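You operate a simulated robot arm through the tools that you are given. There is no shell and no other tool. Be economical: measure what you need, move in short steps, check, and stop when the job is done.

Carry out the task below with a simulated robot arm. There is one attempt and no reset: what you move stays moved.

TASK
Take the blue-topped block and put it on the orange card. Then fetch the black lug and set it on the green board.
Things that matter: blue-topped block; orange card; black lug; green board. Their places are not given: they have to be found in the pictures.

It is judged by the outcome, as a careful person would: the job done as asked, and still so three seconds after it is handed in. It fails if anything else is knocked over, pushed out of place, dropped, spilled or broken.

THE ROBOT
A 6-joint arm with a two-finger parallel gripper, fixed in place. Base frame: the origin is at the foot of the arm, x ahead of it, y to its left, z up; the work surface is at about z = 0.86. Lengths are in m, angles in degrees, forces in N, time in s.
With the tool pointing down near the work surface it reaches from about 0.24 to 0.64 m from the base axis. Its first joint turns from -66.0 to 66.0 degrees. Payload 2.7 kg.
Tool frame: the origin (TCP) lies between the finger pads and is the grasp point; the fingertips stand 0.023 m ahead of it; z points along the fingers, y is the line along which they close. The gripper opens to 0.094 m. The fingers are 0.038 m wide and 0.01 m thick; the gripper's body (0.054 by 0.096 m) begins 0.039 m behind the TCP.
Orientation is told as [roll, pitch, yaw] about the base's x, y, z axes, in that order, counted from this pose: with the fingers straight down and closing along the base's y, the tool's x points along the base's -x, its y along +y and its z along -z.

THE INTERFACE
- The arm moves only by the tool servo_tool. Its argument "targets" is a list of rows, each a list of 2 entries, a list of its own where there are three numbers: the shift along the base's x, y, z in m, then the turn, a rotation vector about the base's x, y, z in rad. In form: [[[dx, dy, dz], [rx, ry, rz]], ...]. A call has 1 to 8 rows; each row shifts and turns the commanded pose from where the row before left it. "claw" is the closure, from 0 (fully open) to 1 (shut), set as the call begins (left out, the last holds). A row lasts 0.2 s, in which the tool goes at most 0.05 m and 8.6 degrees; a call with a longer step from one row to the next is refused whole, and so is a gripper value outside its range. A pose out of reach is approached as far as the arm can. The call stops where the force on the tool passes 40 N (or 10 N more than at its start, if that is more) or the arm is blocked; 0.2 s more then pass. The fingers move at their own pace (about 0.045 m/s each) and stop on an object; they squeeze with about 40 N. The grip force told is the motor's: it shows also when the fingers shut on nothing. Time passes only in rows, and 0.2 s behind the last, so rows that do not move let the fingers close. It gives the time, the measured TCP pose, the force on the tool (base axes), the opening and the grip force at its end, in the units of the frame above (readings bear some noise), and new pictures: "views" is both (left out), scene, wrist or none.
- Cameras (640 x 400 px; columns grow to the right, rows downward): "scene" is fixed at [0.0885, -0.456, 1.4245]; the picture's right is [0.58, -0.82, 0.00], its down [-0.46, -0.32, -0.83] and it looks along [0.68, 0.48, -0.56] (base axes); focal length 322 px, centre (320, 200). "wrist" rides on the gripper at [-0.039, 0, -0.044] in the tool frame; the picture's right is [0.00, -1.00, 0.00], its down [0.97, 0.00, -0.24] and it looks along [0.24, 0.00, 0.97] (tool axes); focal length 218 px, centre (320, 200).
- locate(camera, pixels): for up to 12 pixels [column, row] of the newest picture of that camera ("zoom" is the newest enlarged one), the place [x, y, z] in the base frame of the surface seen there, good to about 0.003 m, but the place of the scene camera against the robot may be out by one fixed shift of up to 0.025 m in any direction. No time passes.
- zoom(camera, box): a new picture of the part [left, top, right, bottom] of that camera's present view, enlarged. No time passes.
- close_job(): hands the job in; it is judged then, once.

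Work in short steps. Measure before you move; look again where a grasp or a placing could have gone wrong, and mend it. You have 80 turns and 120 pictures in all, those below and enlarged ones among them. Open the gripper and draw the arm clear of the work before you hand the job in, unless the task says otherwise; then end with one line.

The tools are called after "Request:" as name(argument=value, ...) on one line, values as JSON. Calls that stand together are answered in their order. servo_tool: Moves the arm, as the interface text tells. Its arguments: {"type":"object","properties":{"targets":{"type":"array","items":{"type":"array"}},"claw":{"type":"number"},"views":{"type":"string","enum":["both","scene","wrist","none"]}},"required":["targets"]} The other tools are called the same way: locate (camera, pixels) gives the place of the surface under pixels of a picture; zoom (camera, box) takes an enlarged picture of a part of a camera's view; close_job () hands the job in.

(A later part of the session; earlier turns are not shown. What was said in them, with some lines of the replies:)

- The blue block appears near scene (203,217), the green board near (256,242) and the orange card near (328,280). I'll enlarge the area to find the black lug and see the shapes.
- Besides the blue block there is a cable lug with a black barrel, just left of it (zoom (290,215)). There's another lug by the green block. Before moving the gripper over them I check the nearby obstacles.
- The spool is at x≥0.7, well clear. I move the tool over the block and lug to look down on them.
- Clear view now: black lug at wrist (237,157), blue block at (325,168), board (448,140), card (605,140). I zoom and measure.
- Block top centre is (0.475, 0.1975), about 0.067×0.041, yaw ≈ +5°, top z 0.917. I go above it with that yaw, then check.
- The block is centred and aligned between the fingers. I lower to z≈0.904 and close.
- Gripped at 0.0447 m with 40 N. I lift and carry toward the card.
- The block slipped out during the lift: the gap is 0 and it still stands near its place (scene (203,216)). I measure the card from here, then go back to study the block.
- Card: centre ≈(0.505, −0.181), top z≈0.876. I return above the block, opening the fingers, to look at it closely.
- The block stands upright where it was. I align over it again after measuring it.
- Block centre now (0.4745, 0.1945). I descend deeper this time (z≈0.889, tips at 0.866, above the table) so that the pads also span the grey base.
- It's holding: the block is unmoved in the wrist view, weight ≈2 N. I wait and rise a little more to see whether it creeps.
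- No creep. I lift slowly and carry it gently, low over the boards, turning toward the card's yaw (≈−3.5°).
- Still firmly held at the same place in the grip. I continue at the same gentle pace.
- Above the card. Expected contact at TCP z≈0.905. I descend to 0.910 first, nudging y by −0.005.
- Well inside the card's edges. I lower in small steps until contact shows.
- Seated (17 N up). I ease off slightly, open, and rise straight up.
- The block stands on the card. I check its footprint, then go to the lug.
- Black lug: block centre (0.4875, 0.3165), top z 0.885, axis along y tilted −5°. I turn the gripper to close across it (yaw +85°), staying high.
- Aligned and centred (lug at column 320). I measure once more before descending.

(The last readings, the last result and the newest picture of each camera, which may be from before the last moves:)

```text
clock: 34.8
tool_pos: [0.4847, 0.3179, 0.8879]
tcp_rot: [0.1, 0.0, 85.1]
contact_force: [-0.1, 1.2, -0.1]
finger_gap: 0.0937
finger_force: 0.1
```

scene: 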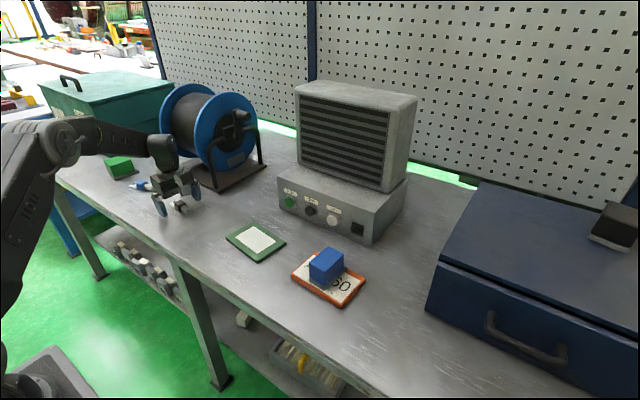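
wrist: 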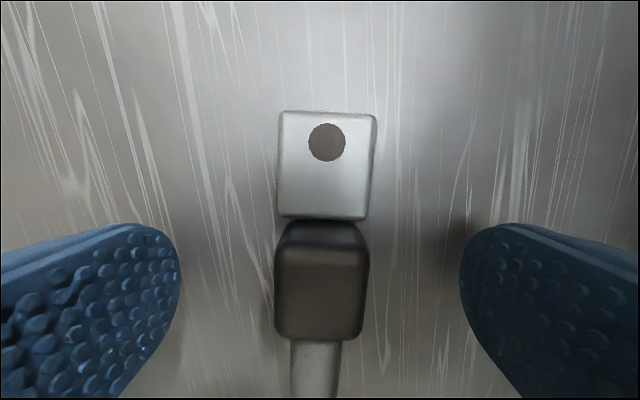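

The black barrel is between the fingers with no contact. I close, then test-lift by a centimetre slowly.

Request:
servo_tool(targets=[[[0, 0, 0], [0, 0, 0]], [[0, 0, 0], [0, 0, 0]], [[0, 0, 0], [0, 0, 0]], [[0, 0, 0], [0, 0, 0]], [[0, 0, 0], [0, 0, 0]], [[0, 0, 0], [0, 0, 0]]], claw=1, views="wrist")

Request:
servo_tool(targets=[[[0, 0, 0.002], [0, 0, 0]], [[0, 0, 0.004], [0, 0, 0]], [[0, 0, 0.004], [0, 0, 0]], [[0, 0, 0.005], [0, 0, 0]], [[0, 0, 0], [0, 0, 0]], [[0, 0, 0], [0, 0, 0]]], claw=1)

```text
clock: 36.2
tool_pos: [0.4845, 0.3197, 0.8895]
tcp_rot: [0.2, 0.0, 85.1]
contact_force: [0.2, 0.1, 0.1]
finger_gap: 0.0289
finger_force: 40.3
```

wrist: 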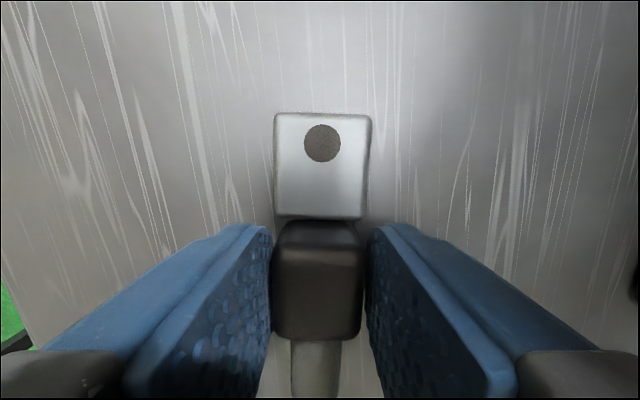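

```text
clock: 37.6
tool_pos: [0.4877, 0.32, 0.9049]
tcp_rot: [0.0, 0.1, 85.1]
contact_force: [0.0, -0.4, -0.1]
finger_gap: 0.0293
finger_force: 40.5
```

scene: 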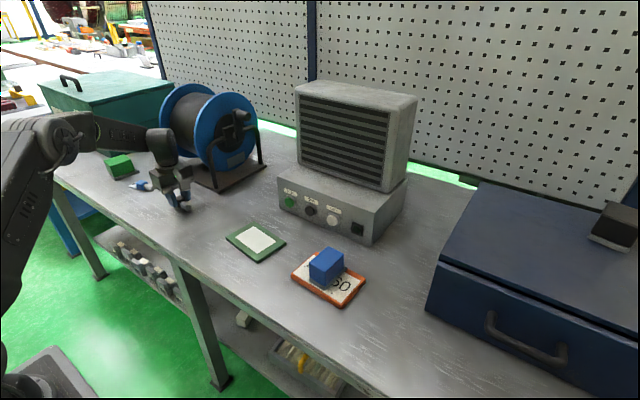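
wrist: 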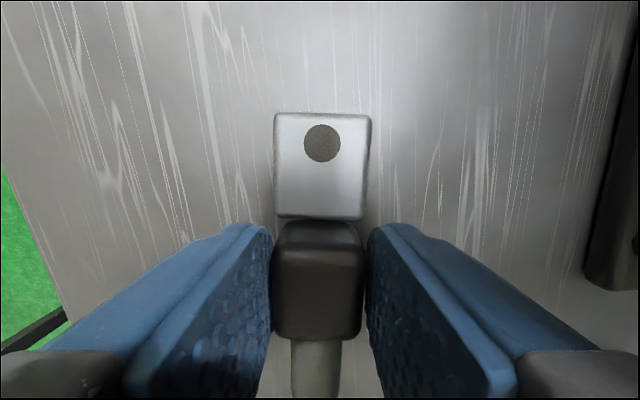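

The lug is held, unmoved in the grip. I lift and carry gently toward the board centre (0.5055, 0.036).

Request:
servo_tool(targets=[[[0, 0, 0.01], [0, 0, 0]], [[0, 0, 0.012], [0, 0, 0]], [[0, 0, 0.01], [0, 0, 0]], [[0, -0.01, 0.005], [0, 0, 0]], [[0.002, -0.018, 0], [0, 0, 0]], [[0.002, -0.02, 0], [0, 0, 0]], [[0.002, -0.02, 0], [0, 0, 0]], [[0.002, -0.02, 0], [0, 0, 0]]], claw=1, views="wrist")

Request:
servo_tool(targets=[[[0.002, -0.02, 0], [0, 0, 0]], [[0.002, -0.022, 0], [0, 0, 0]], [[0.002, -0.022, 0], [0, 0, 0]], [[0.002, -0.022, 0], [0, 0, 0]], [[0.002, -0.022, 0], [0, 0, 0]], [[0, -0.022, 0], [0, 0, 0]], [[0, -0.022, 0], [0, 0, 0]], [[0, -0.02, 0], [0, 0, 0]]], claw=1, views="none")

Request:
servo_tool(targets=[[[0, -0.015, 0], [0, 0, 0]], [[0, -0.01, 0], [0, 0, 0]], [[0, 0, 0], [0, 0, 0]]], claw=1)

```text
clock: 39.4
tool_pos: [0.4951, 0.2327, 0.941]
tcp_rot: [0.1, 0.0, 85.1]
contact_force: [0.0, -0.1, -0.3]
finger_gap: 0.0286
finger_force: 39.8
```

wrist: 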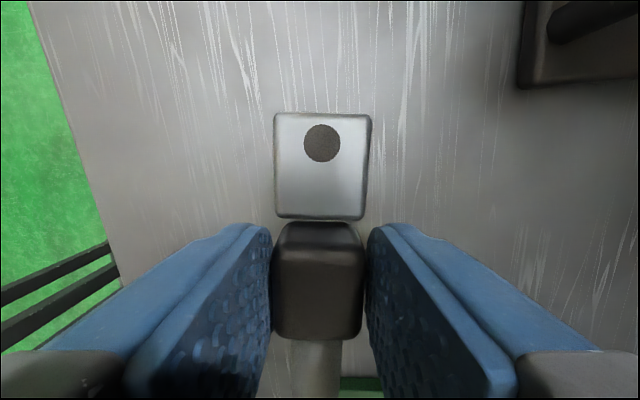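

```text
clock: 41.2
tool_pos: [0.5061, 0.0606, 0.9425]
tcp_rot: [0.0, -0.1, 85.1]
contact_force: [-0.1, -0.9, -0.8]
finger_gap: 0.0293
finger_force: 39.8
```

```text
clock: 42.0
tool_pos: [0.5054, 0.0329, 0.9418]
tcp_rot: [0.1, -0.1, 85.1]
contact_force: [-0.2, -0.2, -0.3]
finger_gap: 0.0287
finger_force: 39.6
```

scene: 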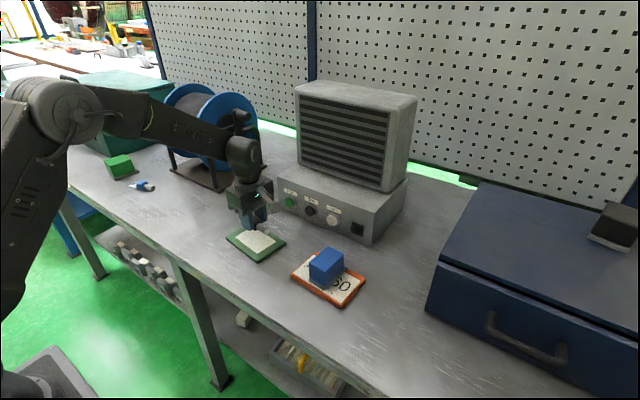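
wrist: 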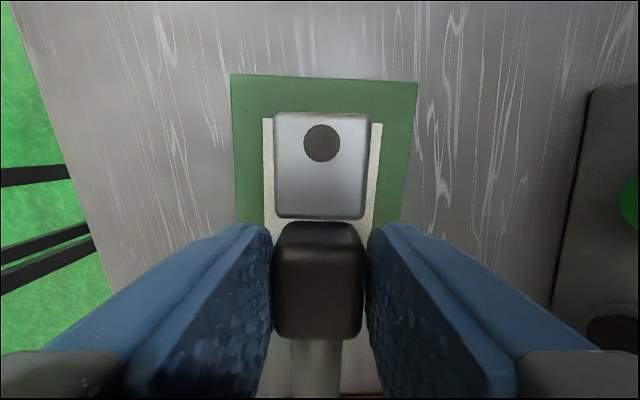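

Lug is over the board, aligned with it. I lower to 0.905, then finer.

Request:
servo_tool(targets=[[[0, 0.001, -0.012], [0, 0, 0]], [[0, 0, -0.012], [0, 0, 0]], [[0, 0, -0.008], [0, 0, 0]], [[0, 0, -0.004], [0, 0, 0]], [[0, 0, 0], [0, 0, 0]]], claw=1)

Request:
servo_tool(targets=[[[0, 0, -0.002], [0, 0, 0]], [[0, 0, 0], [0, 0, 0]]], claw=1, views="none")

Request:
zoom(camera="scene", box=[210, 190, 310, 270])

```text
clock: 43.2
tool_pos: [0.505, 0.0365, 0.9054]
tcp_rot: [0.1, 0.0, 85.2]
contact_force: [0.5, -0.8, -1.2]
finger_gap: 0.0291
finger_force: 39.8
```

scene: 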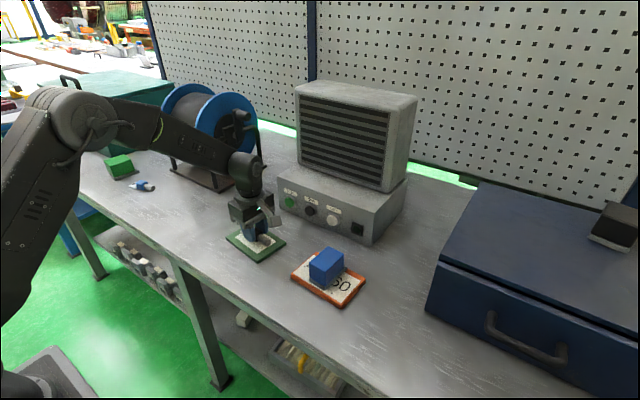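
wrist: 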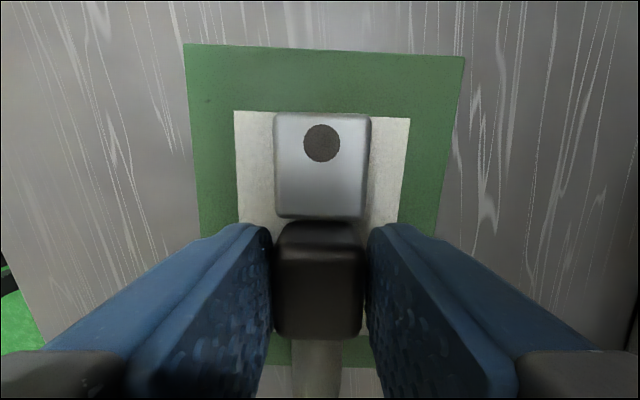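

```text
clock: 43.8
tool_pos: [0.507, 0.0349, 0.9039]
tcp_rot: [0.2, 0.0, 85.2]
contact_force: [-0.6, 0.1, 0.4]
finger_gap: 0.0291
finger_force: 40.1
```

```text
5.00 times, centred on (260, 230) of scene
```

zoom: 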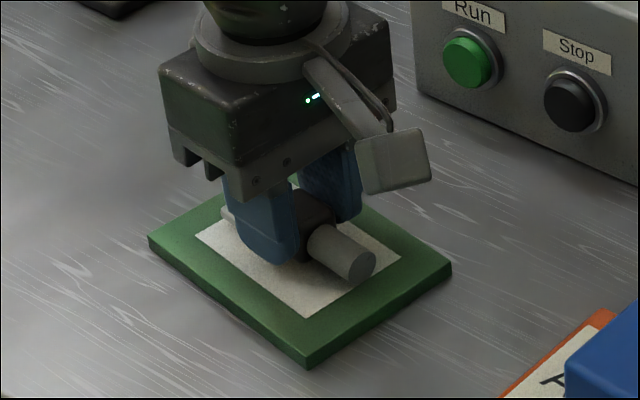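

Request:
servo_tool(targets=[[[0, 0, -0.0015], [0, 0, 0]], [[0, 0, 0], [0, 0, 0]]], claw=1, views="none")

Request:
servo_tool(targets=[[[0, 0, -0.001], [0, 0, 0]], [[0, 0, 0], [0, 0, 0]]], claw=1, views="none")

```text
clock: 44.4
tool_pos: [0.5047, 0.0358, 0.9011]
tcp_rot: [0.1, 0.0, 85.1]
contact_force: [0.4, -0.1, -0.5]
finger_gap: 0.0289
finger_force: 40.0
```

```text
clock: 45.0
tool_pos: [0.5048, 0.0352, 0.9005]
tcp_rot: [0.1, 0.0, 85.2]
contact_force: [0.3, -0.5, -0.5]
finger_gap: 0.0293
finger_force: 40.2
```

No contact yet at 0.9005; I continue in 1 mm steps.

Request:
servo_tool(targets=[[[0, 0, -0.001], [0, 0, 0]], [[0, 0, 0], [0, 0, 0]]], claw=1, views="none")

Request:
servo_tool(targets=[[[0, 0, -0.001], [0, 0, 0]], [[0, 0, 0], [0, 0, 0]]], claw=1)

```text
clock: 45.6
tool_pos: [0.5059, 0.0358, 0.8992]
tcp_rot: [0.1, -0.1, 85.1]
contact_force: [-0.1, -0.5, -0.4]
finger_gap: 0.0289
finger_force: 40.3
```

```text
clock: 46.2
tool_pos: [0.5055, 0.0366, 0.8994]
tcp_rot: [0.0, 0.0, 85.0]
contact_force: [-2.8, -0.3, 8.5]
finger_gap: 0.0291
finger_force: 39.8
```

scene: 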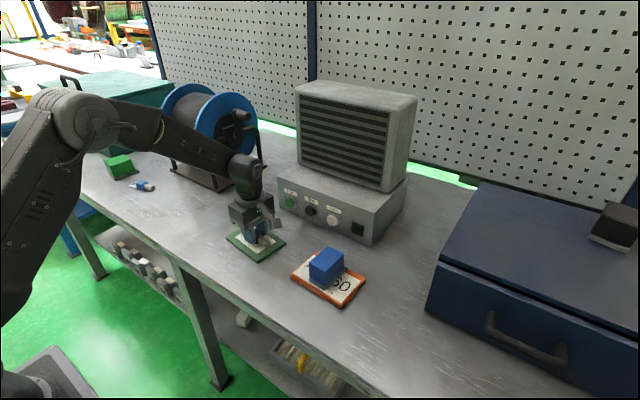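
wrist: 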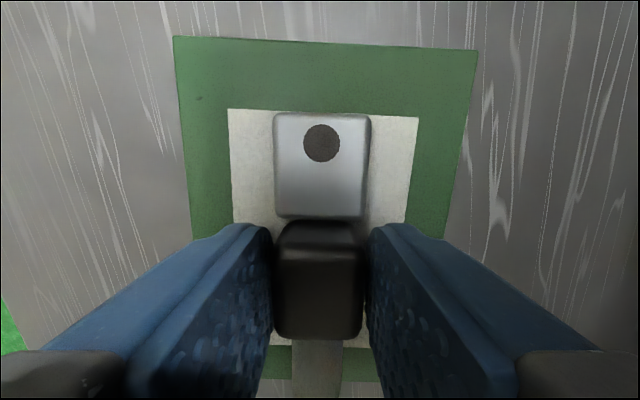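

Contact (8.5 N). I open and rise straight up.

Request:
servo_tool(targets=[[[0, 0, 0], [0, 0, 0]], [[0, 0, 0], [0, 0, 0]], [[0, 0, 0], [0, 0, 0]], [[0, 0, 0], [0, 0, 0]], [[0, 0, 0], [0, 0, 0]], [[0, 0, 0], [0, 0, 0]], [[0, 0, 0], [0, 0, 0]]], claw=0, views="none")

Request:
servo_tool(targets=[[[0, 0, 0.02], [0, 0, 0]], [[0, 0, 0.035], [0, 0, 0]], [[0, 0, 0.045], [0, 0, 0]], [[0, 0, 0.045], [0, 0, 0]], [[0, 0, 0.03], [0, 0, 0]], [[-0.04, 0, 0.02], [0, 0, 0]], [[-0.04, 0, 0.02], [0, 0, 0]], [[-0.04, 0.03, 0], [0, 0, 0]]], claw=0)

Request:
zoom(camera="scene", box=[210, 210, 380, 315])

```text
clock: 47.8
tool_pos: [0.506, 0.0354, 0.8987]
tcp_rot: [0.0, 0.0, 85.1]
contact_force: [-0.2, -0.5, 0.2]
finger_gap: 0.0939
finger_force: 0.0
```

```text
clock: 49.6
tool_pos: [0.3824, 0.0687, 1.1147]
tcp_rot: [0.1, 0.0, 85.0]
contact_force: [-1.1, 0.0, 0.2]
finger_gap: 0.0938
finger_force: 0.0
```

scene: 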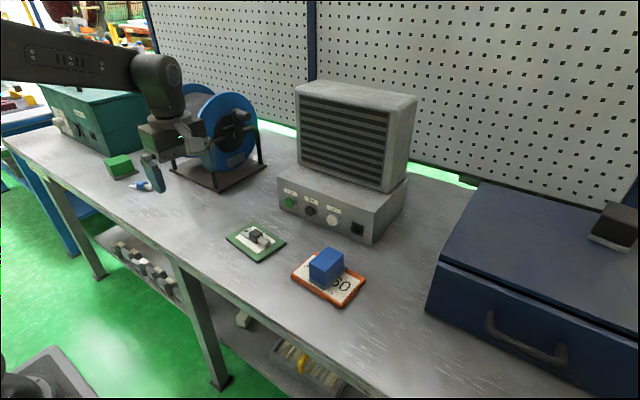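
wrist: 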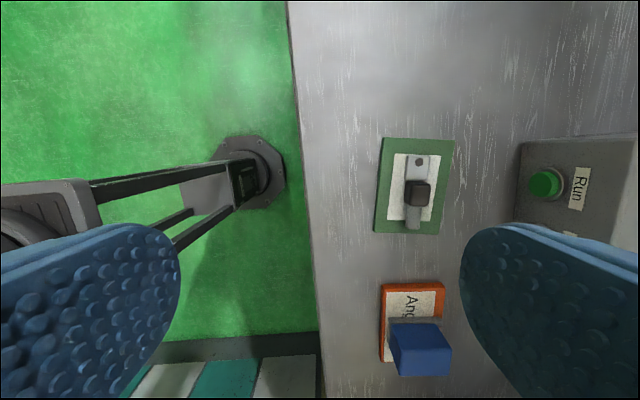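

```text
3.76 times, centred on (295, 262) of scene
```

zoom: 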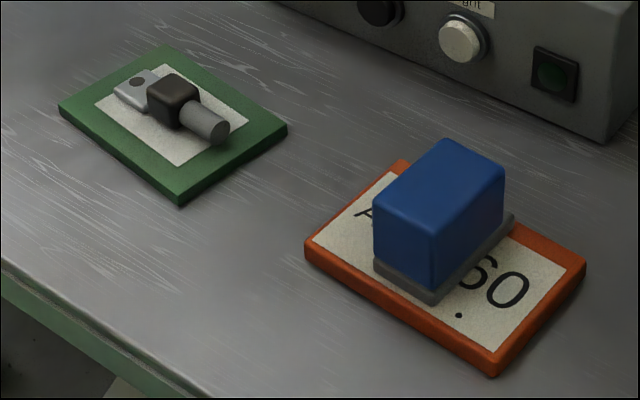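

The lug rests on the green board and the block on the orange card. The gripper is open and clear, so I hand in.

Request:
close_job()

```text
The job is handed in.
```

The blue-topped block is on the orange card and the black lug is on the green board. The block slipped out of the gripper on the first lift but stayed upright near its starting place, and a deeper grip held it on the second try.
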